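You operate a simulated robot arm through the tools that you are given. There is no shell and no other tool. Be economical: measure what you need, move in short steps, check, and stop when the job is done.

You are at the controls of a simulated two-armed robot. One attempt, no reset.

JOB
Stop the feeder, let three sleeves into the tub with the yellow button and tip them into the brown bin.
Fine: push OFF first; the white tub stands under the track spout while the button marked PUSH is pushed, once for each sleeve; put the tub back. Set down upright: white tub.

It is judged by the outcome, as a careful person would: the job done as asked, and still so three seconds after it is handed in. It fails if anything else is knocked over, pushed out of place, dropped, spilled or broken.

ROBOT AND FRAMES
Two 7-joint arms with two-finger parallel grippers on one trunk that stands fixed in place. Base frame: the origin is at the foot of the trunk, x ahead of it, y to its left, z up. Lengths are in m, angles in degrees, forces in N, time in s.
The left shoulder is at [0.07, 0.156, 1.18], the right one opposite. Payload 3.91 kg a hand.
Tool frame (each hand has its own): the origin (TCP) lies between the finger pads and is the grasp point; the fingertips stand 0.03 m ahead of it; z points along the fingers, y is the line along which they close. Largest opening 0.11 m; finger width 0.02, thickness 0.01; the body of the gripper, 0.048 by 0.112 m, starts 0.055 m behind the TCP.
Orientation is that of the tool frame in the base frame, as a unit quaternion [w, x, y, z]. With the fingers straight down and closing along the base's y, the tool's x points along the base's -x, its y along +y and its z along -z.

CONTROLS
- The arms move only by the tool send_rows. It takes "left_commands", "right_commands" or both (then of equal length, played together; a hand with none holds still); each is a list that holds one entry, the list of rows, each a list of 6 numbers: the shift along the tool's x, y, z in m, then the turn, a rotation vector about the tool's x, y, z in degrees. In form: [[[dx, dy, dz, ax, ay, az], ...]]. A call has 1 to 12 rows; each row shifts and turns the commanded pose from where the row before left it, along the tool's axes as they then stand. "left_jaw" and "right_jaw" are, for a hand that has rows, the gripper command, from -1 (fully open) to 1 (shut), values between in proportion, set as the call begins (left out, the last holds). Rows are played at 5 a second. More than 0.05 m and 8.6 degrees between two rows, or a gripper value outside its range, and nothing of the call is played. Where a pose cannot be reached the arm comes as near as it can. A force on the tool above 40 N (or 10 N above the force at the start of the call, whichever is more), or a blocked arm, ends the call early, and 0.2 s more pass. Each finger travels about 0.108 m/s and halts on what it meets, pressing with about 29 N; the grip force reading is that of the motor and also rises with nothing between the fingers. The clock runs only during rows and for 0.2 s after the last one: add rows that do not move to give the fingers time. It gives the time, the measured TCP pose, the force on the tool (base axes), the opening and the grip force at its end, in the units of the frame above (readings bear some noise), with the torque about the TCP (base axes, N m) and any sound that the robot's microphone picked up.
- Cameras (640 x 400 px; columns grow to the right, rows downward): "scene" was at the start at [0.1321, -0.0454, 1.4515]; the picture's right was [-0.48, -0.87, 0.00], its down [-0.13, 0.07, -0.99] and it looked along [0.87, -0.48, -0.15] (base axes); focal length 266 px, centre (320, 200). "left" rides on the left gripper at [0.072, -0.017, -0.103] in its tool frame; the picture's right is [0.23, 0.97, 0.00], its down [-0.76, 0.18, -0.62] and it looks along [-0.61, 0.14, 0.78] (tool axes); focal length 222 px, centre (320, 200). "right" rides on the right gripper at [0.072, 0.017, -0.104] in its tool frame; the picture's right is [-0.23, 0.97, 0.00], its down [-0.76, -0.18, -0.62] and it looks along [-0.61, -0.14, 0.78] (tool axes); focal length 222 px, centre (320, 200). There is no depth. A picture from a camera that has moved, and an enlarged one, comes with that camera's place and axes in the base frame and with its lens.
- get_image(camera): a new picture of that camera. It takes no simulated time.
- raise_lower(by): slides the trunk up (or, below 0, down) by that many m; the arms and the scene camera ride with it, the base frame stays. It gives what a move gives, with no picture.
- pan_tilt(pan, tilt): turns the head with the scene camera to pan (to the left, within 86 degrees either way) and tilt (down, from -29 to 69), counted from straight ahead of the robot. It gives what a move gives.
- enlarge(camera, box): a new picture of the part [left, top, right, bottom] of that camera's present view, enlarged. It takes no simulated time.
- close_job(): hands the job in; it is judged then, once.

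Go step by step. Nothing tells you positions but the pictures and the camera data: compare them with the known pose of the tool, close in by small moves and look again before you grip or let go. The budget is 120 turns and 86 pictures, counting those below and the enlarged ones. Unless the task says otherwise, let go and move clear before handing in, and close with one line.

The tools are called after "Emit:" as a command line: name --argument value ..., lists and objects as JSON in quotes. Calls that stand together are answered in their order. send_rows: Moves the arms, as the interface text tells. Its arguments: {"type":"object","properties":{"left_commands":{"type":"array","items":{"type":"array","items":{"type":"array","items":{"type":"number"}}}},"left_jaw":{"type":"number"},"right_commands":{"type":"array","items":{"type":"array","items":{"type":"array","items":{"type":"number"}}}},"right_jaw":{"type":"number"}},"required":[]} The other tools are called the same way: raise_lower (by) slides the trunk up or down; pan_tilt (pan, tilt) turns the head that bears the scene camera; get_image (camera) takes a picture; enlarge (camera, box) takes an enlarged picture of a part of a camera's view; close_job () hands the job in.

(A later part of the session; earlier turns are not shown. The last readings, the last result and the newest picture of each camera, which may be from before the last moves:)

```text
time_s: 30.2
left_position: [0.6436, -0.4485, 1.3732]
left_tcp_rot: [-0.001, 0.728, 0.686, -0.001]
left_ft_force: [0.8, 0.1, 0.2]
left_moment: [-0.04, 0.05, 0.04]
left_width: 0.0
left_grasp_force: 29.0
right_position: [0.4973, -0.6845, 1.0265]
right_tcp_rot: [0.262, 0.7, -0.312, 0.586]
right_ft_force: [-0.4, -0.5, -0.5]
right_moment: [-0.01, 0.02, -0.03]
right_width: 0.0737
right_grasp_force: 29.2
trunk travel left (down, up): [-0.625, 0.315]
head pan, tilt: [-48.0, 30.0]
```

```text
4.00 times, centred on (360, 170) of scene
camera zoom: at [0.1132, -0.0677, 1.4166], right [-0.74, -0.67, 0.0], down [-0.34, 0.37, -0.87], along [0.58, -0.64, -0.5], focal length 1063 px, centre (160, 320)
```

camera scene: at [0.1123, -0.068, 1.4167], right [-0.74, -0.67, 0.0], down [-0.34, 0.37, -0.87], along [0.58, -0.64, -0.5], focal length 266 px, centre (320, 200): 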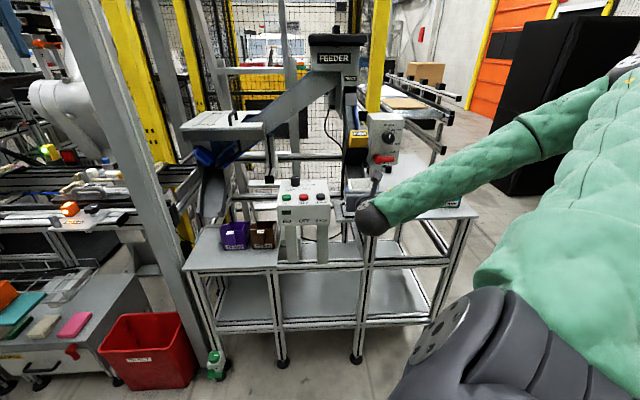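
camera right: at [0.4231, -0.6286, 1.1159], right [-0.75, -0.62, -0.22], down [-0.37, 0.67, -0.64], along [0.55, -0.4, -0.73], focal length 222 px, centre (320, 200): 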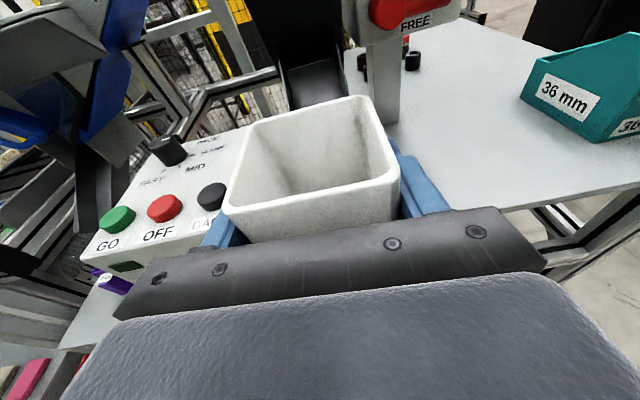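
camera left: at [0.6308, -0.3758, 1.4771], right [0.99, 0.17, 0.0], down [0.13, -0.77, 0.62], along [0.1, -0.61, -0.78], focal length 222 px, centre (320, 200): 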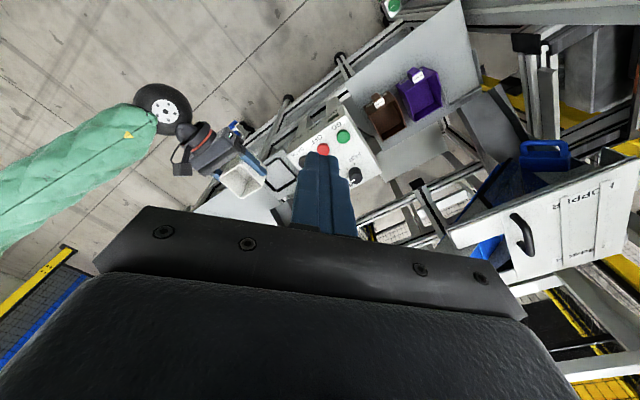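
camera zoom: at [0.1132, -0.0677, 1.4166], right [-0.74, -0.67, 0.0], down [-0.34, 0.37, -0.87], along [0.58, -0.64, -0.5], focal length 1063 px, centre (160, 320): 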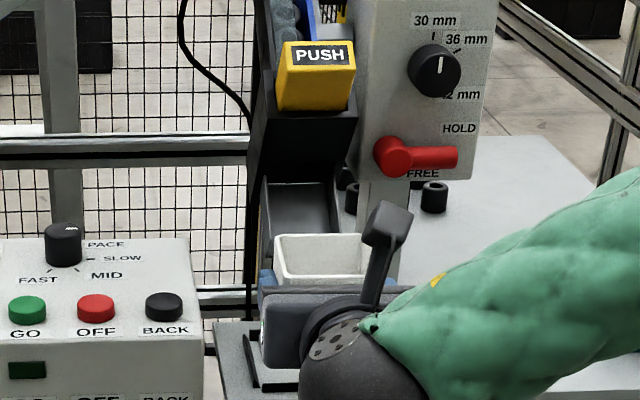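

The frame is ~78 mm inside, yaw ≈ -45°, centre ≈[0.562,-0.747]; the spout lip lies just behind its back edge at z≈1.0. I bring the tub just in front of and above the frame.

Emit:
send_rows --right_commands '[[[0, 0, 0, 3, 0, 0], [-0.0073, -0.0006, 0.0286, 0, 0, 0], [-0.0073, -0.0006, 0.0286, 0, 0, 0], [-0.0073, -0.0006, 0.0286, 0, 0, 0], [0, 0, 0, 0, 0, 0]]]'

Emit:
enlarge --camera "left" --box '[230, 140, 310, 210]'

Emit:
enlarge --camera "scene" --box '[330, 140, 390, 220]'

```text
time_s: 31.4
left_position: [0.6414, -0.4487, 1.3743]
left_tcp_rot: [0.0, 0.728, 0.685, 0.0]
left_ft_force: [0.2, 0.3, -0.5]
left_moment: [-0.03, 0.01, 0.01]
left_width: 0.0001
left_grasp_force: 29.0
right_position: [0.5527, -0.7413, 0.9902]
right_tcp_rot: [0.243, 0.706, -0.297, 0.595]
right_ft_force: [0.2, -0.5, 0.0]
right_moment: [-0.01, 0.01, 0.0]
right_width: 0.0738
right_grasp_force: 29.0
trunk travel left (down, up): [-0.625, 0.315]
head pan, tilt: [-48.0, 30.0]
```

```text
5.71 times, centred on (270, 175) of left
camera zoom: at [0.6284, -0.3759, 1.478], right [0.99, 0.17, 0.0], down [0.13, -0.77, 0.62], along [0.1, -0.61, -0.78], focal length 1269 px, centre (606, 343)
```

zoom: 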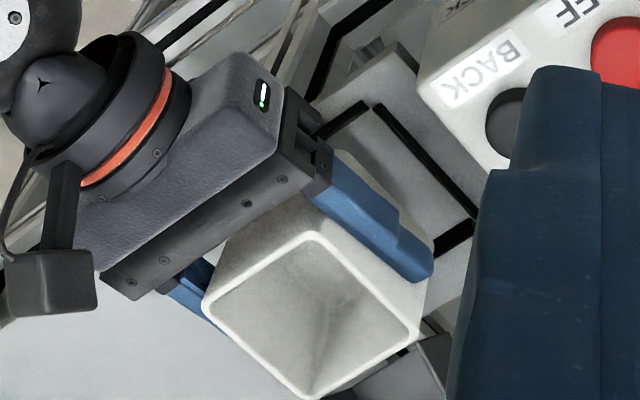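

```text
5.00 times, centred on (360, 180) of scene
camera zoom: at [0.1111, -0.0677, 1.4168], right [-0.74, -0.67, 0.0], down [-0.33, 0.37, -0.87], along [0.58, -0.64, -0.5], focal length 1329 px, centre (120, 300)
```

zoom: 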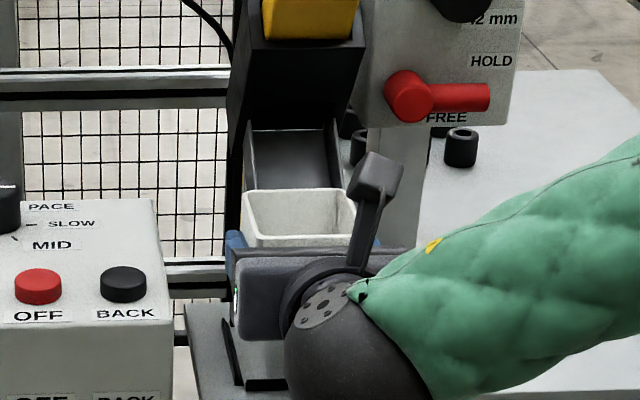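

The left camera and tool pose agree on the tub. I move it 1 cm forward over the frame and lower most of the way.

Emit:
send_rows --right_commands '[[[0.0018, -0.0028, 0.0103, 0, 0, 0], [-0.0108, 0, 0.0019, 0, 0, 0], [-0.0109, 0, 0.0019, 0, 0, 0], [0, 0, 0, 0, 0, 0]]]'

Emit:
enlarge --camera "left" --box '[240, 140, 300, 210]'

Emit:
get_image --camera "right"

```text
time_s: 32.5
left_position: [0.6412, -0.4489, 1.3748]
left_tcp_rot: [0.0, 0.729, 0.685, 0.0]
left_ft_force: [-0.6, -0.8, -0.9]
left_moment: [-0.03, 0.03, 0.02]
left_width: 0.0
left_grasp_force: 28.9
right_position: [0.5637, -0.7469, 0.9687]
right_tcp_rot: [0.242, 0.707, -0.295, 0.596]
right_ft_force: [-0.4, 0.1, -0.4]
right_moment: [0.01, 0.0, 0.03]
right_width: 0.0738
right_grasp_force: 28.9
trunk travel left (down, up): [-0.625, 0.315]
head pan, tilt: [-48.0, 30.0]
```

```text
5.71 times, centred on (270, 175) of left
camera zoom: at [0.6283, -0.3757, 1.4782], right [0.99, 0.17, 0.0], down [0.13, -0.77, 0.62], along [0.1, -0.61, -0.78], focal length 1269 px, centre (606, 343)
```

zoom: 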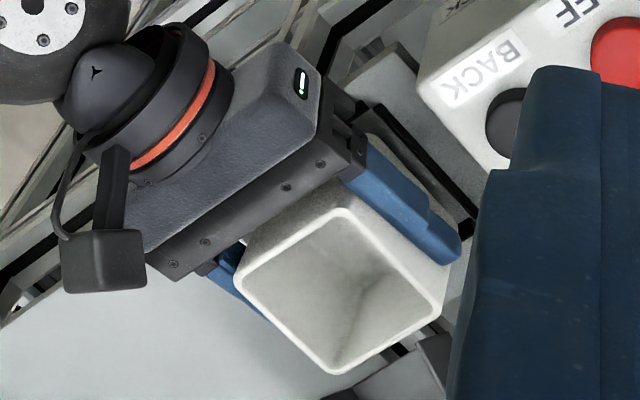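

```text
44 pictures are left
camera right: at [0.4873, -0.6951, 1.0566], right [-0.72, -0.66, -0.23], down [-0.4, 0.66, -0.64], along [0.57, -0.37, -0.73], focal length 222 px, centre (320, 200)
```

right: 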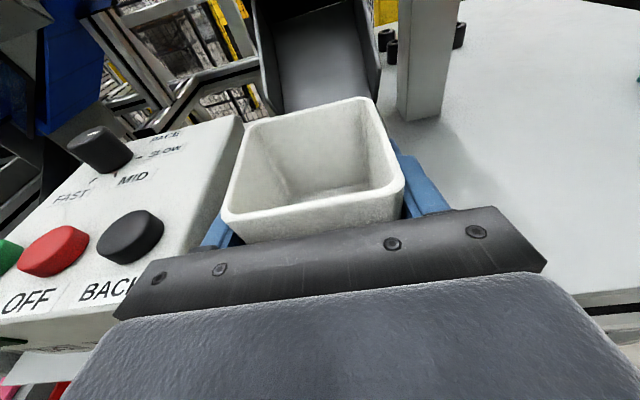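

The tub is lined up under the spout. I lower in small steps until contact.

Emit:
send_rows --right_commands '[[[-0.0039, 0, 0.0007, 0, 0, 0], [-0.0039, 0, 0.0007, 0, 0, 0], [-0.002, 0, 0.0004, 0, 0, 0], [-0.002, 0, 0.0004, 0, 0, 0]]]'

Emit:
enlarge --camera "left" --box '[240, 140, 300, 210]'

```text
time_s: 33.5
left_position: [0.641, -0.4492, 1.375]
left_tcp_rot: [0.0, 0.729, 0.685, 0.0]
left_ft_force: [-0.5, -0.1, -0.7]
left_moment: [0.02, 0.02, 0.02]
left_width: 0.0001
left_grasp_force: 29.2
right_position: [0.5641, -0.7468, 0.9542]
right_tcp_rot: [0.243, 0.706, -0.296, 0.595]
right_ft_force: [-0.5, 0.2, 0.1]
right_moment: [0.03, -0.07, 0.01]
right_width: 0.0738
right_grasp_force: 28.9
trunk travel left (down, up): [-0.625, 0.315]
head pan, tilt: [-48.0, 30.0]
```

```text
5.71 times, centred on (270, 175) of left
camera zoom: at [0.6287, -0.3762, 1.4778], right [0.99, 0.17, 0.0], down [0.13, -0.77, 0.62], along [0.1, -0.61, -0.78], focal length 1269 px, centre (606, 343)
```

zoom: 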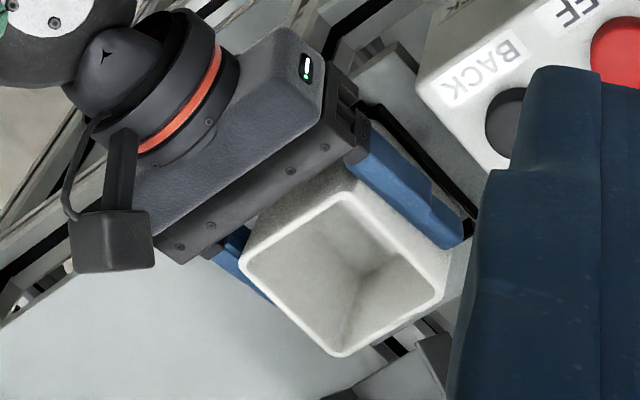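

No contact yet; continuing down gently.

Emit:
send_rows --right_commands '[[[-0.002, 0, 0.0004, 0, 0, 0], [-0.002, 0, 0.0004, 0, 0, 0], [-0.0015, 0, 0.0003, 0, 0, 0]]]'

Emit:
enlarge --camera "left" --box '[255, 160, 295, 210]'

```text
time_s: 34.2
left_position: [0.641, -0.4486, 1.3759]
left_tcp_rot: [0.0, 0.728, 0.685, 0.001]
left_ft_force: [0.2, -0.6, 0.7]
left_moment: [0.04, 0.01, -0.02]
left_width: 0.0001
left_grasp_force: 29.2
right_position: [0.5636, -0.746, 0.9504]
right_tcp_rot: [0.243, 0.706, -0.296, 0.596]
right_ft_force: [-0.1, -7.1, 17.8]
right_moment: [0.71, -0.05, -0.03]
right_width: 0.0736
right_grasp_force: 29.4
trunk travel left (down, up): [-0.625, 0.315]
head pan, tilt: [-48.0, 30.0]
```

```text
8.00 times, centred on (275, 185) of left
camera zoom: at [0.6275, -0.3758, 1.4786], right [0.99, 0.17, 0.0], down [0.13, -0.77, 0.62], along [0.1, -0.61, -0.78], focal length 1777 px, centre (680, 320)
```

zoom: 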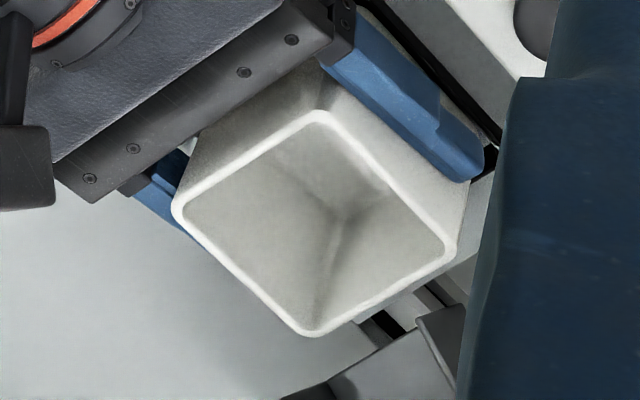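

Contact, but the torque says only the front-left corner is on a frame strip. I lift 5 mm, shift 6 mm in -y, and lower again.

Emit:
send_rows --right_commands '[[[0.0055, 0, -0.001, 0, 0, 0], [0.0007, 0.0049, 0.0035, 0, 0, 0], [-0.0028, 0, 0.0005, 0, 0, 0], [-0.002, 0, 0.0004, 0, 0, 0], [-0.002, 0, 0.0004, 0, 0, 0]]]'

```text
time_s: 35.5
left_position: [0.6404, -0.4498, 1.3736]
left_tcp_rot: [-0.001, 0.728, 0.685, 0.001]
left_ft_force: [0.3, 0.5, 0.0]
left_moment: [0.0, 0.04, 0.04]
left_width: 0.0004
left_grasp_force: 28.9
right_position: [0.5638, -0.7534, 0.9476]
right_tcp_rot: [0.243, 0.706, -0.296, 0.595]
right_ft_force: [0.0, 0.2, -1.1]
right_moment: [-0.02, 0.01, -0.03]
right_width: 0.0736
right_grasp_force: 28.8
trunk travel left (down, up): [-0.625, 0.315]
head pan, tilt: [-48.0, 30.0]
```

Free now and lower than before, so it is entering the frame. A few more small steps down.

Emit:
send_rows --right_commands '[[[-0.002, 0, 0.0004, 0, 0, 0], [-0.002, 0, 0.0004, 0, 0, 0]]]'

Emit:
enlarge --camera "left" --box '[250, 150, 300, 210]'

```text
time_s: 36.0
left_position: [0.6409, -0.4499, 1.374]
left_tcp_rot: [0.001, 0.728, 0.686, 0.0]
left_ft_force: [-0.1, 1.3, 0.3]
left_moment: [0.02, 0.05, 0.01]
left_width: 0.0
left_grasp_force: 28.8
right_position: [0.5637, -0.7525, 0.9426]
right_tcp_rot: [0.242, 0.706, -0.295, 0.596]
right_ft_force: [0.1, 0.1, 1.5]
right_moment: [-0.01, 0.12, 0.05]
right_width: 0.0736
right_grasp_force: 28.6
trunk travel left (down, up): [-0.625, 0.315]
head pan, tilt: [-48.0, 30.0]
```

```text
6.67 times, centred on (275, 180) of left
camera zoom: at [0.6287, -0.3762, 1.4778], right [0.99, 0.17, 0.0], down [0.13, -0.77, 0.62], along [0.1, -0.61, -0.78], focal length 1481 px, centre (620, 333)
```

zoom: 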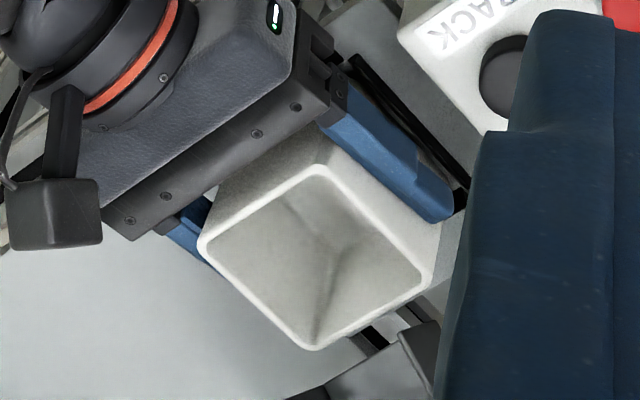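

Emit:
send_rows --right_commands '[[[-0.001, 0, 0.0002, 0, 0, 0], [0, 0, 0, 0, 0, 0]]]'

```text
time_s: 36.6
left_position: [0.6414, -0.4478, 1.3745]
left_tcp_rot: [0.0, 0.728, 0.685, 0.0]
left_ft_force: [-0.3, -0.7, 0.1]
left_moment: [0.0, -0.05, -0.03]
left_width: 0.0
left_grasp_force: 29.3
right_position: [0.5638, -0.7525, 0.9429]
right_tcp_rot: [0.242, 0.707, -0.295, 0.595]
right_ft_force: [3.4, -1.1, 7.4]
right_moment: [-0.13, 0.37, 0.09]
right_width: 0.0736
right_grasp_force: 29.2
trunk travel left (down, up): [-0.625, 0.315]
head pan, tilt: [-48.0, 30.0]
```

It rests on the plate (7 mm below strip height). I release gently and check.

Emit:
send_rows --right_commands '[[[0, 0, 0, 0, 0, 0], [0, 0, 0, 0, 0, 0], [0, 0, 0, 0, 0, 0]]]' --right_jaw -0.75

Emit:
enlarge --camera "left" --box '[250, 150, 300, 210]'

Emit:
get_image --camera "right"

```text
time_s: 37.5
left_position: [0.6418, -0.4487, 1.3738]
left_tcp_rot: [0.0, 0.728, 0.686, 0.0]
left_ft_force: [-0.5, 0.2, 0.5]
left_moment: [0.0, 0.02, 0.03]
left_width: 0.0001
left_grasp_force: 29.4
right_position: [0.5633, -0.7534, 0.9422]
right_tcp_rot: [0.243, 0.707, -0.297, 0.595]
right_ft_force: [-0.6, 0.3, 0.8]
right_moment: [0.03, 0.0, 0.01]
right_width: 0.0965
right_grasp_force: 0.1
trunk travel left (down, up): [-0.625, 0.315]
head pan, tilt: [-48.0, 30.0]
```

```text
6.67 times, centred on (275, 180) of left
camera zoom: at [0.6289, -0.3765, 1.4776], right [0.99, 0.17, 0.0], down [0.13, -0.77, 0.62], along [0.1, -0.61, -0.78], focal length 1481 px, centre (620, 333)
```

zoom: 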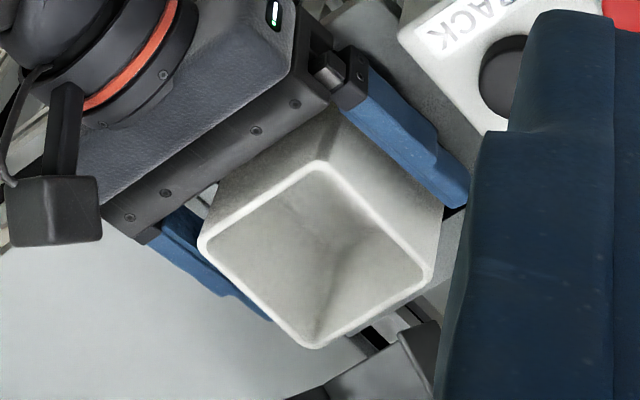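

```text
39 pictures are left
camera right: at [0.4865, -0.7015, 1.031], right [-0.72, -0.66, -0.23], down [-0.4, 0.66, -0.64], along [0.57, -0.36, -0.73], focal length 222 px, centre (320, 200)
```

right: 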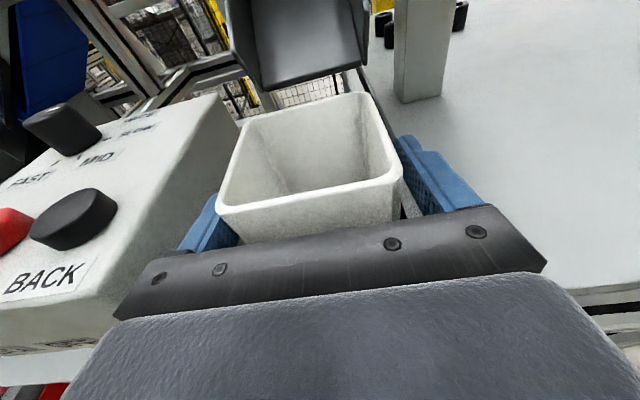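

The tub stands free in the frame with the spout over it. I back straight out, shut the jaws, rise, and pitch the hand to face the PUSH button.

Emit:
send_rows --right_commands '[[[0, 0, -0.04, 0, 0, 0], [0, 0, -0.045, 0, 0, 0], [0, 0, -0.045, 0, 0, 0], [0, 0, 0, 0, 0, 0]]]'

Emit:
send_rows --right_commands '[[[0.045, 0, 0, 0, 0, 0], [0.045, 0, 0, 0, 0, 0], [0.045, 0, 0, 0, 0, 0], [0.045, 0, 0, 0, 0, 0], [0.045, 0, 0, 0, 0, 0], [0.045, 0, 0, 0, -8.3, 0], [0, 0, 0, 0, -8.3, 0], [0, 0, 0, 0, -8.3, 0], [0, 0, 0, 0, -8.3, 0], [0, 0, 0, 0, -8.3, 0], [0, 0, 0, 0, -8.3, 0]]]' --right_jaw 1

Emit:
get_image --camera "right"

Emit:
get_image --camera "scene"

```text
time_s: 38.5
left_position: [0.6417, -0.449, 1.3736]
left_tcp_rot: [0.0, 0.728, 0.685, 0.0]
left_ft_force: [0.3, 0.2, 0.0]
left_moment: [0.01, 0.0, 0.01]
left_width: 0.0
left_grasp_force: 29.0
right_position: [0.4729, -0.6672, 0.964]
right_tcp_rot: [0.242, 0.707, -0.296, 0.595]
right_ft_force: [0.8, -1.0, -0.1]
right_moment: [0.0, 0.01, 0.0]
right_width: 0.0965
right_grasp_force: 0.1
trunk travel left (down, up): [-0.625, 0.315]
head pan, tilt: [-48.0, 30.0]
```

```text
time_s: 40.9
left_position: [0.6396, -0.4527, 1.3744]
left_tcp_rot: [-0.001, 0.729, 0.685, 0.003]
left_ft_force: [-0.4, 0.2, -0.8]
left_moment: [0.04, -0.01, 0.01]
left_width: 0.0
left_grasp_force: 28.4
right_position: [0.5042, -0.701, 1.2291]
right_tcp_rot: [0.094, 0.892, -0.372, 0.241]
right_ft_force: [0.0, -1.1, 0.3]
right_moment: [0.06, -0.03, 0.0]
right_width: 0.0
right_grasp_force: 29.3
trunk travel left (down, up): [-0.625, 0.315]
head pan, tilt: [-48.0, 30.0]
```

```text
38 pictures are left
camera right: at [0.498, -0.7209, 1.3547], right [-0.83, -0.55, -0.13], down [-0.56, 0.81, 0.16], along [0.01, 0.2, -0.98], focal length 222 px, centre (320, 200)
```

right: 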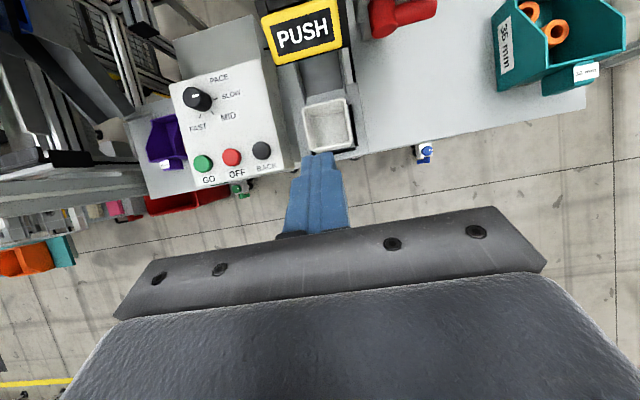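

```text
37 pictures are left
camera scene: at [0.1108, -0.0719, 1.4166], right [-0.74, -0.67, 0.0], down [-0.33, 0.37, -0.86], along [0.58, -0.64, -0.5], focal length 266 px, centre (320, 200)
```

scene: 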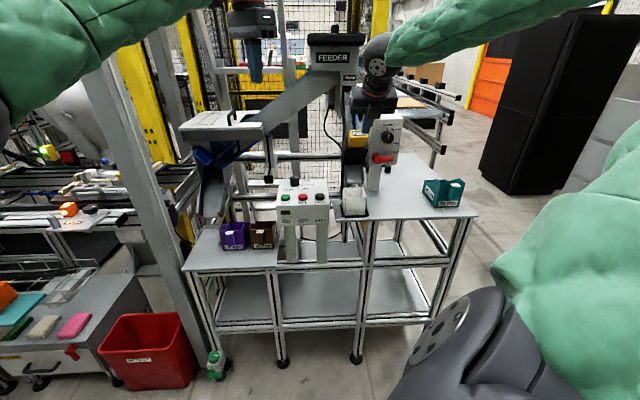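

PUSH refines to [0.578,-0.774,1.179], face normal to my fingers. I move to 3 cm in front of it.

Emit:
send_rows --right_commands '[[[0.017, -0.0008, 0.004, 0, 0, 0], [0.017, -0.0008, 0.006, 0, 0, 0], [0.017, -0.0008, 0.01, 0, 0, 0], [0.0165, -0.0008, 0.008, 0, 0, 0], [0, 0, 0, 0, 0, 0]]]'

Emit:
get_image --camera "right"

Emit:
enlarge --camera "scene" --box '[320, 60, 410, 220]'

```text
time_s: 42.0
left_position: [0.6409, -0.4475, 1.3749]
left_tcp_rot: [0.0, 0.728, 0.686, 0.001]
left_ft_force: [1.0, 0.5, 0.4]
left_moment: [-0.07, -0.02, -0.03]
left_width: 0.0001
left_grasp_force: 28.9
right_position: [0.5576, -0.7455, 1.2417]
right_tcp_rot: [0.096, 0.892, -0.37, 0.242]
right_ft_force: [0.2, -0.1, -0.1]
right_moment: [-0.03, 0.01, 0.03]
right_width: 0.0
right_grasp_force: 29.1
trunk travel left (down, up): [-0.625, 0.315]
head pan, tilt: [-48.0, 30.0]
```

```text
36 pictures are left
camera right: at [0.5504, -0.7645, 1.3681], right [-0.83, -0.55, -0.12], down [-0.56, 0.81, 0.16], along [0.01, 0.2, -0.98], focal length 222 px, centre (320, 200)
```

right: 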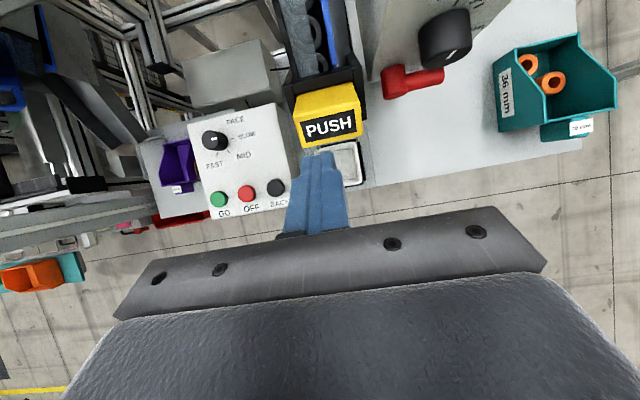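

```text
2.50 times, centred on (365, 140) of scene
camera zoom: at [0.1108, -0.0668, 1.4169], right [-0.74, -0.67, 0.0], down [-0.33, 0.37, -0.87], along [0.58, -0.64, -0.5], focal length 664 px, centre (208, 350)
```

zoom: 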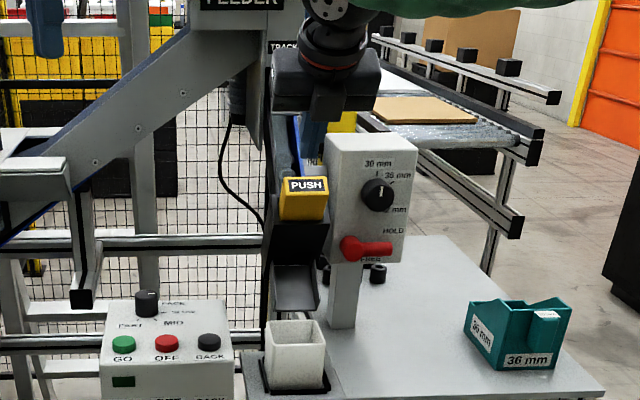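

The tip needs ~6 mm to the right and ~46 mm forward to touch. I approach to ~8 mm and check.

Emit:
send_rows --right_commands '[[[0.001, 0.006, 0.012, 0, 0, 0], [0, 0, 0.013, 0, 0, 0], [0, 0, 0.012, 0, 0, 0], [0, 0, 0, 0, 0, 0]]]'

Emit:
enlarge --camera "right" --box '[240, 40, 400, 180]'

Emit:
enlarge --camera "scene" --box '[330, 90, 400, 220]'

```text
time_s: 43.0
left_position: [0.6418, -0.448, 1.3754]
left_tcp_rot: [0.0, 0.728, 0.685, 0.0]
left_ft_force: [-0.6, 0.0, 0.3]
left_moment: [0.0, 0.02, -0.01]
left_width: 0.0
left_grasp_force: 29.5
right_position: [0.5674, -0.7641, 1.2106]
right_tcp_rot: [0.095, 0.892, -0.37, 0.242]
right_ft_force: [0.3, 0.2, -0.3]
right_moment: [0.0, -0.05, 0.01]
right_width: 0.0001
right_grasp_force: 28.9
trunk travel left (down, up): [-0.625, 0.315]
head pan, tilt: [-48.0, 30.0]
```

```text
2.86 times, centred on (320, 110) of right
camera zoom: at [0.5599, -0.783, 1.3364], right [-0.83, -0.55, -0.12], down [-0.56, 0.81, 0.16], along [0.01, 0.2, -0.98], focal length 635 px, centre (320, 457)
```

zoom: 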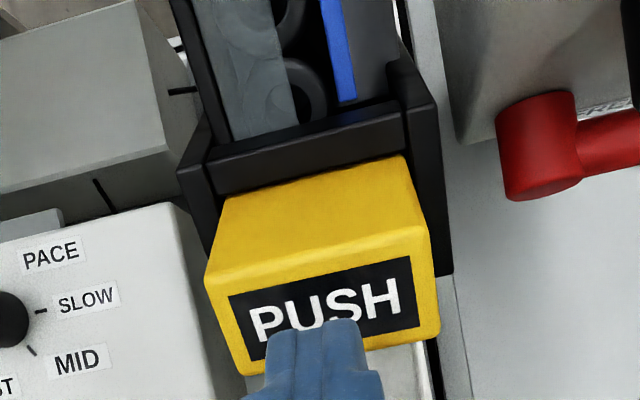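

```text
3.08 times, centred on (365, 155) of scene
camera zoom: at [0.1113, -0.0679, 1.4168], right [-0.74, -0.67, 0.0], down [-0.33, 0.37, -0.87], along [0.58, -0.64, -0.5], focal length 818 px, centre (182, 338)
```

zoom: 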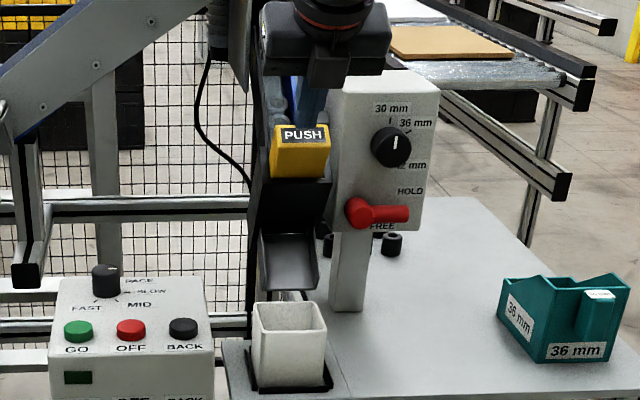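

The tip hovers just off the label centre. I press in small steps.

Emit:
send_rows --right_commands '[[[0, 0, 0.006, 0, 0, 0], [0, 0, 0.004, 0, 0, 0], [0, 0, 0.004, 0, 0, 0], [0, 0, 0.003, 0, 0, 0]]]'

Emit:
enlarge --camera "scene" --box '[330, 90, 400, 220]'

```text
time_s: 44.0
left_position: [0.6413, -0.4491, 1.3746]
left_tcp_rot: [0.0, 0.729, 0.685, 0.001]
left_ft_force: [-0.4, -0.9, 0.8]
left_moment: [-0.03, 0.04, 0.03]
left_width: 0.0001
left_grasp_force: 29.2
right_position: [0.5734, -0.7702, 1.1964]
right_tcp_rot: [0.096, 0.891, -0.37, 0.243]
right_ft_force: [-0.2, -0.6, 2.1]
right_moment: [-0.04, -0.03, -0.05]
right_width: 0.0002
right_grasp_force: 29.0
trunk travel left (down, up): [-0.625, 0.315]
head pan, tilt: [-48.0, 30.0]
```

```text
3.08 times, centred on (365, 155) of scene
camera zoom: at [0.1114, -0.0679, 1.4169], right [-0.74, -0.67, 0.0], down [-0.33, 0.37, -0.87], along [0.58, -0.64, -0.5], focal length 818 px, centre (182, 338)
```

zoom: 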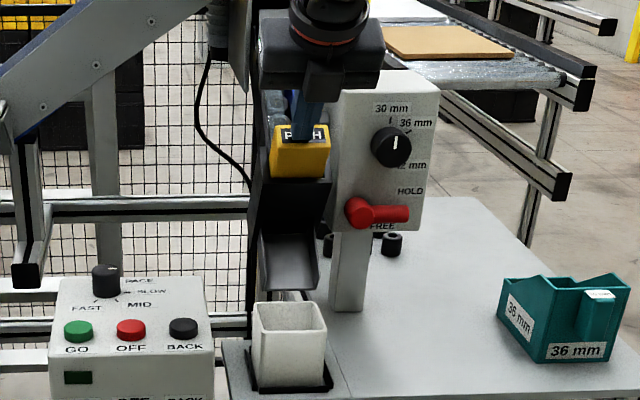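

Light contact on the face. I press further until a click.

Emit:
send_rows --right_commands '[[[0, 0, 0.003, 0, 0, 0], [0, 0, 0.003, 0, 0, 0]]]'

```text
time_s: 44.6
left_position: [0.6422, -0.4489, 1.3749]
left_tcp_rot: [0.001, 0.729, 0.685, 0.0]
left_ft_force: [0.9, -0.7, 0.6]
left_moment: [0.01, -0.02, 0.02]
left_width: 0.0
left_grasp_force: 29.6
right_position: [0.5762, -0.7705, 1.1904]
right_tcp_rot: [0.095, 0.891, -0.371, 0.242]
right_ft_force: [-0.8, 0.1, 1.1]
right_moment: [-0.03, -0.04, -0.01]
right_width: 0.0002
right_grasp_force: 28.9
trunk travel left (down, up): [-0.625, 0.315]
head pan, tilt: [-48.0, 30.0]
```

Emit:
send_rows --right_commands '[[[0, 0, 0.003, 0, 0, 0], [0, 0, 0.003, 0, 0, 0]]]'

Emit:
enlarge --camera "scene" --box '[340, 110, 380, 210]'

```text
time_s: 45.2
left_position: [0.6415, -0.4483, 1.3752]
left_tcp_rot: [0.0, 0.729, 0.685, 0.0]
left_ft_force: [0.1, 0.4, -0.4]
left_moment: [0.04, -0.03, 0.03]
left_width: 0.0
left_grasp_force: 29.2
right_position: [0.58, -0.774, 1.1857]
right_tcp_rot: [0.096, 0.892, -0.371, 0.242]
right_ft_force: [-0.2, 2.2, 1.7]
right_moment: [0.06, -0.02, 0.03]
right_width: 0.0002
right_grasp_force: 28.7
trunk travel left (down, up): [-0.625, 0.315]
head pan, tilt: [-48.0, 30.0]
```

```text
4.00 times, centred on (360, 160) of scene
camera zoom: at [0.1114, -0.0677, 1.4168], right [-0.74, -0.67, 0.0], down [-0.33, 0.37, -0.87], along [0.58, -0.64, -0.5], focal length 1063 px, centre (160, 360)
```

zoom: 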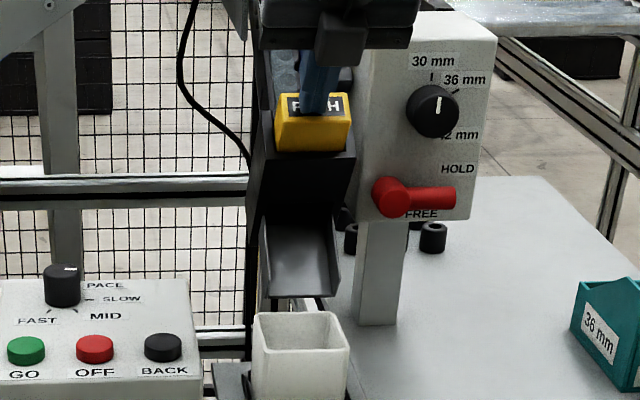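

The yellow block is sinking (front face is shorter). I keep pressing.

Emit:
send_rows --right_commands '[[[0, 0, 0.003, 0, 0, 0], [0, 0, 0.003, 0, 0, 0]]]'

```text
time_s: 45.9
left_position: [0.6413, -0.4488, 1.3745]
left_tcp_rot: [0.0, 0.729, 0.685, 0.0]
left_ft_force: [-0.1, 0.8, -0.6]
left_moment: [0.01, -0.01, -0.04]
left_width: 0.0
left_grasp_force: 29.0
right_position: [0.5803, -0.7755, 1.1802]
right_tcp_rot: [0.096, 0.892, -0.37, 0.242]
right_ft_force: [-0.2, 0.1, 3.7]
right_moment: [-0.03, -0.04, 0.01]
right_width: 0.0002
right_grasp_force: 28.8
trunk travel left (down, up): [-0.625, 0.315]
head pan, tilt: [-48.0, 30.0]
```

Emit:
send_rows --right_commands '[[[0, 0, 0.003, 0, 0, 0], [0, 0, 0.003, 0, 0, 0]]]'

Emit:
enlarge --camera "scene" --box '[340, 110, 380, 210]'

```text
time_s: 46.5
left_position: [0.6408, -0.4491, 1.3756]
left_tcp_rot: [0.0, 0.728, 0.685, 0.0]
left_ft_force: [1.3, -0.8, 0.3]
left_moment: [-0.03, 0.03, -0.01]
left_width: 0.0002
left_grasp_force: 28.8
right_position: [0.5824, -0.7773, 1.1738]
right_tcp_rot: [0.095, 0.892, -0.37, 0.242]
right_ft_force: [-0.4, -0.7, 5.2]
right_moment: [-0.09, -0.09, -0.03]
right_width: 0.0001
right_grasp_force: 28.5
trunk travel left (down, up): [-0.625, 0.315]
head pan, tilt: [-48.0, 30.0]
```

```text
4.00 times, centred on (360, 160) of scene
camera zoom: at [0.1111, -0.0678, 1.4169], right [-0.74, -0.67, 0.0], down [-0.33, 0.37, -0.87], along [0.58, -0.64, -0.5], focal length 1063 px, centre (160, 360)
```

zoom: 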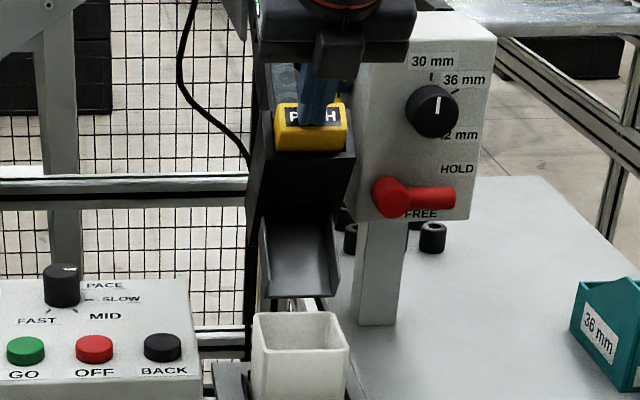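

Emit:
send_rows --right_commands '[[[0, 0, 0.003, 0, 0, 0], [0, 0, 0.003, 0, 0, 0], [0, 0, 0, 0, 0, 0]]]'

```text
time_s: 47.2
left_position: [0.6415, -0.4487, 1.3744]
left_tcp_rot: [0.0, 0.728, 0.686, 0.0]
left_ft_force: [-0.6, -0.7, -0.4]
left_moment: [0.02, -0.01, -0.01]
left_width: 0.0002
left_grasp_force: 29.1
right_position: [0.5857, -0.7803, 1.1689]
right_tcp_rot: [0.095, 0.891, -0.371, 0.242]
right_ft_force: [-2.7, 2.8, 3.1]
right_moment: [0.04, 0.01, -0.03]
right_width: 0.0
right_grasp_force: 29.3
trunk travel left (down, up): [-0.625, 0.315]
head pan, tilt: [-48.0, 30.0]
```

Emit:
send_rows --right_commands '[[[0, 0, 0.003, 0, 0, 0], [0, 0, 0.003, 0, 0, 0], [0, 0, 0, 0, 0, 0]]]'

Emit:
enlarge --camera "scene" --box '[340, 110, 380, 210]'

```text
time_s: 48.0
left_position: [0.6413, -0.4475, 1.3735]
left_tcp_rot: [-0.001, 0.728, 0.685, 0.0]
left_ft_force: [0.1, 0.1, 0.8]
left_moment: [-0.02, 0.03, 0.04]
left_width: 0.0001
left_grasp_force: 29.1
right_position: [0.587, -0.7824, 1.1646]
right_tcp_rot: [0.096, 0.891, -0.371, 0.242]
right_ft_force: [-0.8, 0.6, 4.8]
right_moment: [-0.09, -0.09, 0.01]
right_width: 0.0
right_grasp_force: 29.0
trunk travel left (down, up): [-0.625, 0.315]
head pan, tilt: [-48.0, 30.0]
```

```text
4.00 times, centred on (360, 160) of scene
camera zoom: at [0.1111, -0.0676, 1.4169], right [-0.74, -0.67, 0.0], down [-0.33, 0.37, -0.87], along [0.58, -0.64, -0.5], focal length 1063 px, centre (160, 360)
```

zoom: 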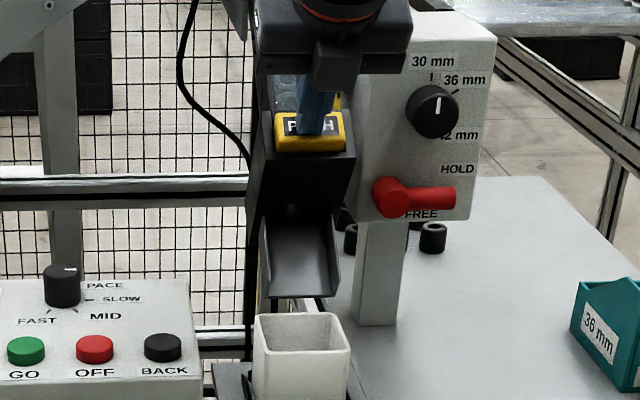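

Emit:
send_rows --right_commands '[[[0, 0, 0.003, 0, 0, 0], [0, 0, 0.003, 0, 0, 0], [0, 0, 0.003, 0, 0, 0], [0, 0, 0, 0, 0, 0]]]'

Emit:
enlarge --camera "right" --box '[240, 40, 400, 180]'

```text
time_s: 49.0
left_position: [0.6403, -0.4496, 1.3738]
left_tcp_rot: [0.0, 0.728, 0.685, 0.0]
left_ft_force: [0.4, -0.9, 0.7]
left_moment: [-0.02, 0.01, 0.02]
left_width: 0.0
left_grasp_force: 29.2
right_position: [0.5912, -0.7844, 1.1557]
right_tcp_rot: [0.096, 0.891, -0.371, 0.243]
right_ft_force: [-2.2, -1.1, 5.9]
right_moment: [-0.1, -0.07, -0.04]
right_width: 0.0002
right_grasp_force: 29.3
trunk travel left (down, up): [-0.625, 0.315]
head pan, tilt: [-48.0, 30.0]
heard: click
```

```text
2.86 times, centred on (320, 110) of right
camera zoom: at [0.5834, -0.8036, 1.2821], right [-0.83, -0.55, -0.12], down [-0.56, 0.81, 0.16], along [0.01, 0.2, -0.98], focal length 635 px, centre (320, 457)
```

zoom: 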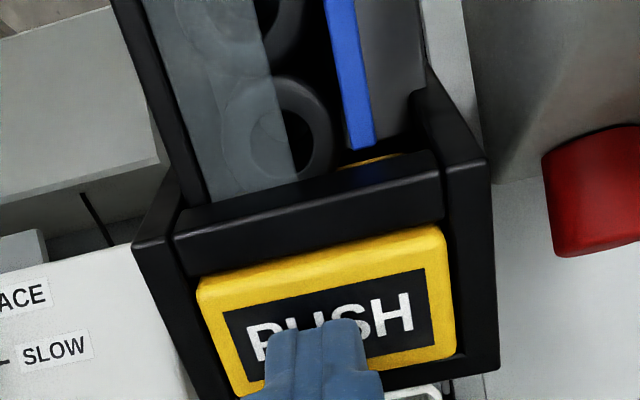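

Clicked. I check whether a sleeve came down, using the scene and left cameras.

Emit:
enlarge --camera "scene" --box '[330, 140, 390, 220]'

Emit:
enlarge --camera "left" --box '[250, 150, 300, 210]'

```text
5.00 times, centred on (360, 180) of scene
camera zoom: at [0.1109, -0.0675, 1.4169], right [-0.74, -0.67, 0.0], down [-0.33, 0.37, -0.87], along [0.58, -0.64, -0.5], focal length 1329 px, centre (120, 300)
```

zoom: 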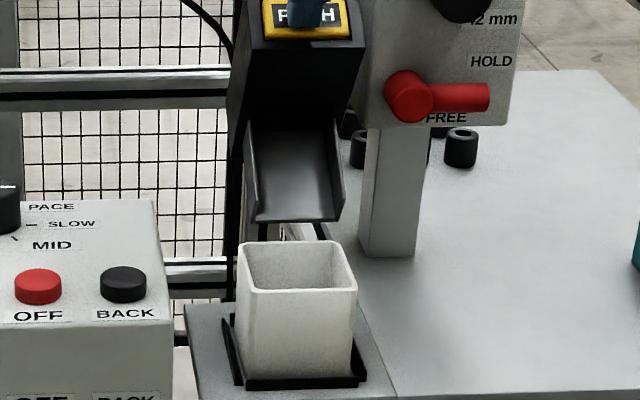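

```text
6.67 times, centred on (275, 180) of left
camera zoom: at [0.6281, -0.3758, 1.4781], right [0.99, 0.17, 0.0], down [0.13, -0.77, 0.62], along [0.1, -0.61, -0.78], focal length 1481 px, centre (620, 333)
```

zoom: 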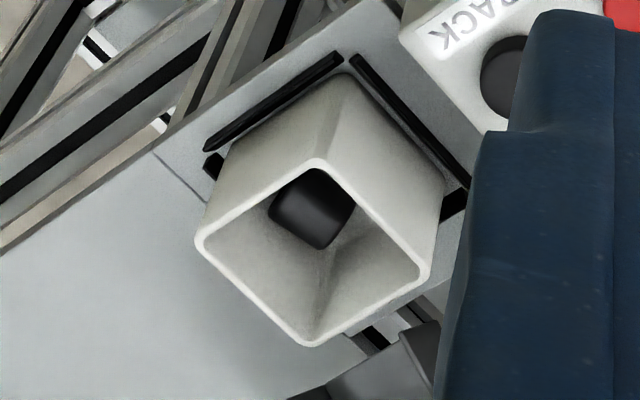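

One black sleeve is in the tub. I release the button fully, then press again the same travel.

Emit:
send_rows --right_commands '[[[0, 0, -0.017, 0, 0, 0], [0, 0, -0.017, 0, 0, 0], [0, 0, -0.016, 0, 0, 0], [0, 0, 0, 0, 0, 0], [0, 0, 0, 0, 0, 0]]]'

Emit:
send_rows --right_commands '[[[0, 0, 0.01, 0, 0, 0], [0, 0, 0.01, 0, 0, 0], [0, 0, 0.01, 0, 0, 0], [0, 0, 0.01, 0, 0, 0], [0, 0, 0.005, 0, 0, 0], [0, 0, 0.005, 0, 0, 0], [0, 0, 0, 0, 0, 0]]]'

Emit:
enlarge --camera "left" --box '[250, 150, 300, 210]'

```text
time_s: 50.2
left_position: [0.6425, -0.4483, 1.3749]
left_tcp_rot: [0.0, 0.728, 0.685, 0.0]
left_ft_force: [0.9, 0.2, 0.0]
left_moment: [-0.01, 0.02, -0.02]
left_width: 0.0
left_grasp_force: 29.5
right_position: [0.5742, -0.7669, 1.1993]
right_tcp_rot: [0.096, 0.891, -0.371, 0.243]
right_ft_force: [-0.3, 1.2, 0.2]
right_moment: [0.03, 0.0, 0.04]
right_width: 0.0001
right_grasp_force: 28.7
trunk travel left (down, up): [-0.625, 0.315]
head pan, tilt: [-48.0, 30.0]
```

```text
time_s: 51.9
left_position: [0.6405, -0.4482, 1.3748]
left_tcp_rot: [0.001, 0.728, 0.685, 0.0]
left_ft_force: [-0.1, 0.6, 0.4]
left_moment: [0.02, -0.02, -0.02]
left_width: 0.0002
left_grasp_force: 29.4
right_position: [0.5892, -0.7864, 1.157]
right_tcp_rot: [0.095, 0.892, -0.37, 0.243]
right_ft_force: [-1.2, 1.8, 6.3]
right_moment: [-0.06, -0.09, 0.06]
right_width: 0.0
right_grasp_force: 28.9
trunk travel left (down, up): [-0.625, 0.315]
head pan, tilt: [-48.0, 30.0]
heard: click
```

```text
6.67 times, centred on (275, 180) of left
camera zoom: at [0.6283, -0.3756, 1.4782], right [0.99, 0.17, 0.0], down [0.13, -0.77, 0.62], along [0.1, -0.61, -0.78], focal length 1481 px, centre (620, 333)
```

zoom: 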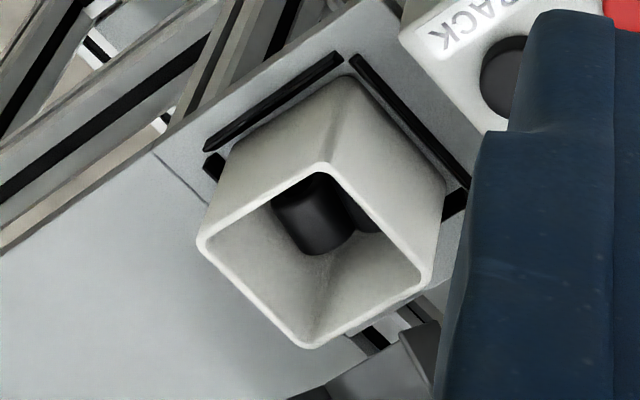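

Two sleeves are in. Third push.

Emit:
send_rows --right_commands '[[[0, 0, -0.017, 0, 0, 0], [0, 0, -0.017, 0, 0, 0], [0, 0, -0.016, 0, 0, 0], [0, 0, 0, 0, 0, 0], [0, 0, 0, 0, 0, 0]]]'

Emit:
send_rows --right_commands '[[[0, 0, 0.01, 0, 0, 0], [0, 0, 0.01, 0, 0, 0], [0, 0, 0.01, 0, 0, 0], [0, 0, 0.01, 0, 0, 0], [0, 0, 0.005, 0, 0, 0], [0, 0, 0.005, 0, 0, 0], [0, 0, 0, 0, 0, 0]]]'

Emit:
enlarge --camera "left" --box '[250, 150, 300, 210]'

```text
time_s: 53.0
left_position: [0.6412, -0.4487, 1.3738]
left_tcp_rot: [-0.001, 0.729, 0.685, 0.0]
left_ft_force: [0.4, 0.6, -1.5]
left_moment: [0.02, 0.02, 0.0]
left_width: 0.0
left_grasp_force: 29.6
right_position: [0.5719, -0.7697, 1.1995]
right_tcp_rot: [0.096, 0.892, -0.37, 0.242]
right_ft_force: [0.4, -0.2, -0.4]
right_moment: [0.03, 0.05, -0.01]
right_width: 0.0
right_grasp_force: 29.3
trunk travel left (down, up): [-0.625, 0.315]
head pan, tilt: [-48.0, 30.0]
```

```text
time_s: 54.6
left_position: [0.6414, -0.4484, 1.3749]
left_tcp_rot: [-0.001, 0.728, 0.685, 0.0]
left_ft_force: [-0.3, 0.4, -0.3]
left_moment: [0.0, 0.03, 0.03]
left_width: 0.0
left_grasp_force: 29.3
right_position: [0.5897, -0.784, 1.1567]
right_tcp_rot: [0.096, 0.891, -0.371, 0.242]
right_ft_force: [-2.0, 0.7, 7.6]
right_moment: [-0.08, -0.1, -0.05]
right_width: 0.0
right_grasp_force: 28.4
trunk travel left (down, up): [-0.625, 0.315]
head pan, tilt: [-48.0, 30.0]
heard: click
```

```text
6.67 times, centred on (275, 180) of left
camera zoom: at [0.6282, -0.3754, 1.4783], right [0.99, 0.17, 0.0], down [0.13, -0.77, 0.62], along [0.1, -0.61, -0.78], focal length 1481 px, centre (620, 333)
```

zoom: 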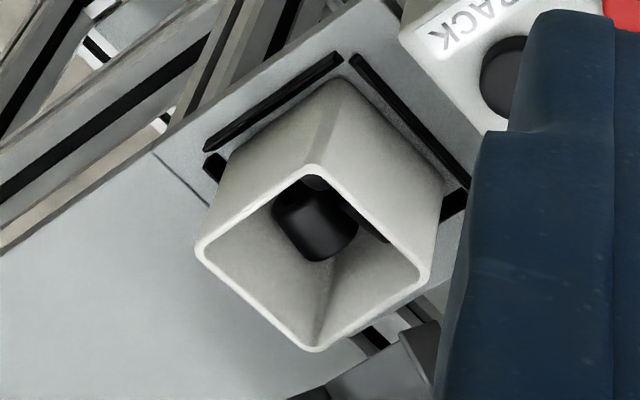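

Third click. I back off from the button and look into the tub to count.

Emit:
send_rows --right_commands '[[[0, 0, -0.02, 0, 0, 0], [0, 0, -0.02, 0, 0, 0], [0, 0, -0.02, 0, 0, 0], [0, 0, -0.02, 0, 0, 0], [-0.0178, 0.001, -0.01, 0, 0, 0], [-0.0178, 0.001, -0.01, 0, 0, 0], [-0.0178, 0.001, -0.01, 0, 0, 0], [-0.0178, 0.001, -0.01, 0, 0, 0], [0, 0, 0, 0, 0, 0]]]'

Emit:
enlarge --camera "right" --box '[270, 70, 390, 180]'

```text
time_s: 56.6
left_position: [0.6419, -0.4488, 1.3731]
left_tcp_rot: [0.0, 0.728, 0.685, 0.0]
left_ft_force: [-0.2, 0.0, -0.4]
left_moment: [0.02, 0.01, 0.01]
left_width: 0.0
left_grasp_force: 29.0
right_position: [0.5011, -0.7001, 1.2243]
right_tcp_rot: [0.095, 0.892, -0.371, 0.242]
right_ft_force: [0.1, 0.0, -0.2]
right_moment: [-0.03, 0.01, 0.01]
right_width: 0.0
right_grasp_force: 29.0
trunk travel left (down, up): [-0.625, 0.315]
head pan, tilt: [-48.0, 30.0]
```

```text
3.64 times, centred on (330, 125) of right
camera zoom: at [0.4946, -0.7206, 1.3497], right [-0.83, -0.55, -0.12], down [-0.56, 0.81, 0.16], along [0.01, 0.2, -0.98], focal length 808 px, centre (284, 473)
```

zoom: 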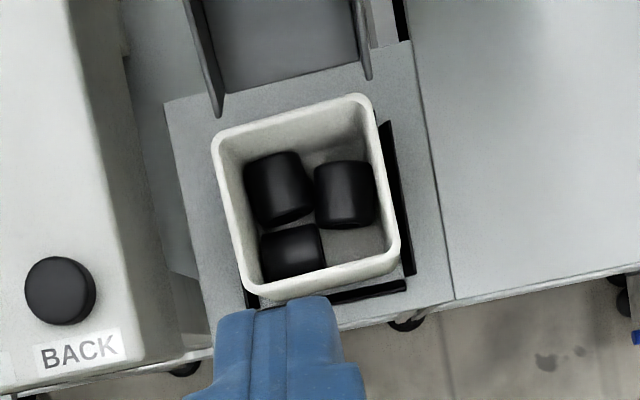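

Exactly three sleeves are in the tub. I retrace to the pre-grasp pose in front of it.

Emit:
send_rows --right_commands '[[[0, 0, 0, 0, 8.3, 0], [0, 0, 0, 0, 8.3, 0], [0, 0, 0, 0, 8.3, 0], [0, 0, 0, 0, 8.3, 0], [0, 0, 0, 0, 8.3, 0], [0, 0, 0, 0, 8.3, 0], [-0.045, 0, 0, 0, 0, 0], [-0.045, 0, 0, 0, 0, 0], [-0.045, 0, 0, 0, 0, 0], [-0.045, 0, 0, 0, 0, 0], [-0.045, 0, 0, 0, 0, 0], [-0.04, 0, 0, 0, 0, 0]]]' --right_jaw -0.75

Emit:
get_image --camera "right"

```text
time_s: 59.2
left_position: [0.642, -0.4507, 1.3727]
left_tcp_rot: [-0.002, 0.728, 0.686, 0.0]
left_ft_force: [-0.3, 0.8, -0.1]
left_moment: [0.01, 0.01, 0.03]
left_width: 0.0001
left_grasp_force: 29.2
right_position: [0.4729, -0.672, 0.964]
right_tcp_rot: [0.243, 0.707, -0.296, 0.595]
right_ft_force: [0.3, -0.3, 0.4]
right_moment: [0.0, 0.02, 0.02]
right_width: 0.0961
right_grasp_force: 0.1
trunk travel left (down, up): [-0.625, 0.315]
head pan, tilt: [-48.0, 30.0]
```

```text
22 pictures are left
camera right: at [0.3954, -0.6202, 1.0524], right [-0.72, -0.66, -0.23], down [-0.4, 0.66, -0.64], along [0.57, -0.36, -0.73], focal length 222 px, centre (320, 200)
```

right: 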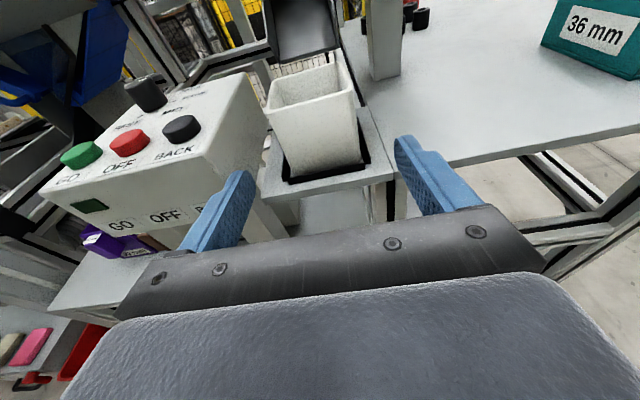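

I advance around the tub again and grip.

Emit:
send_rows --right_commands '[[[0, -0.001, 0.043, 0, 0, 0], [0, -0.001, 0.043, 0, 0, 0], [0, -0.001, 0.041, 0, 0, 0], [0, 0, 0, 0, 0, 0]]]'

Emit:
get_image --camera "right"

```text
time_s: 60.2
left_position: [0.6407, -0.4497, 1.3748]
left_tcp_rot: [0.0, 0.728, 0.686, 0.001]
left_ft_force: [-0.1, 0.2, -0.2]
left_moment: [0.01, 0.02, 0.02]
left_width: 0.0002
left_grasp_force: 28.4
right_position: [0.5623, -0.754, 0.9427]
right_tcp_rot: [0.243, 0.707, -0.296, 0.595]
right_ft_force: [-0.1, 0.0, 0.1]
right_moment: [-0.01, 0.02, 0.04]
right_width: 0.0964
right_grasp_force: 0.0
trunk travel left (down, up): [-0.625, 0.315]
head pan, tilt: [-48.0, 30.0]
```

```text
21 pictures are left
camera right: at [0.4847, -0.7032, 1.0324], right [-0.72, -0.66, -0.23], down [-0.4, 0.66, -0.64], along [0.57, -0.37, -0.73], focal length 222 px, centre (320, 200)
```

right: 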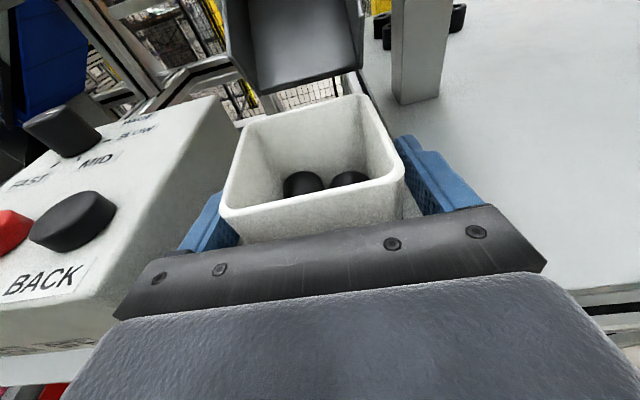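

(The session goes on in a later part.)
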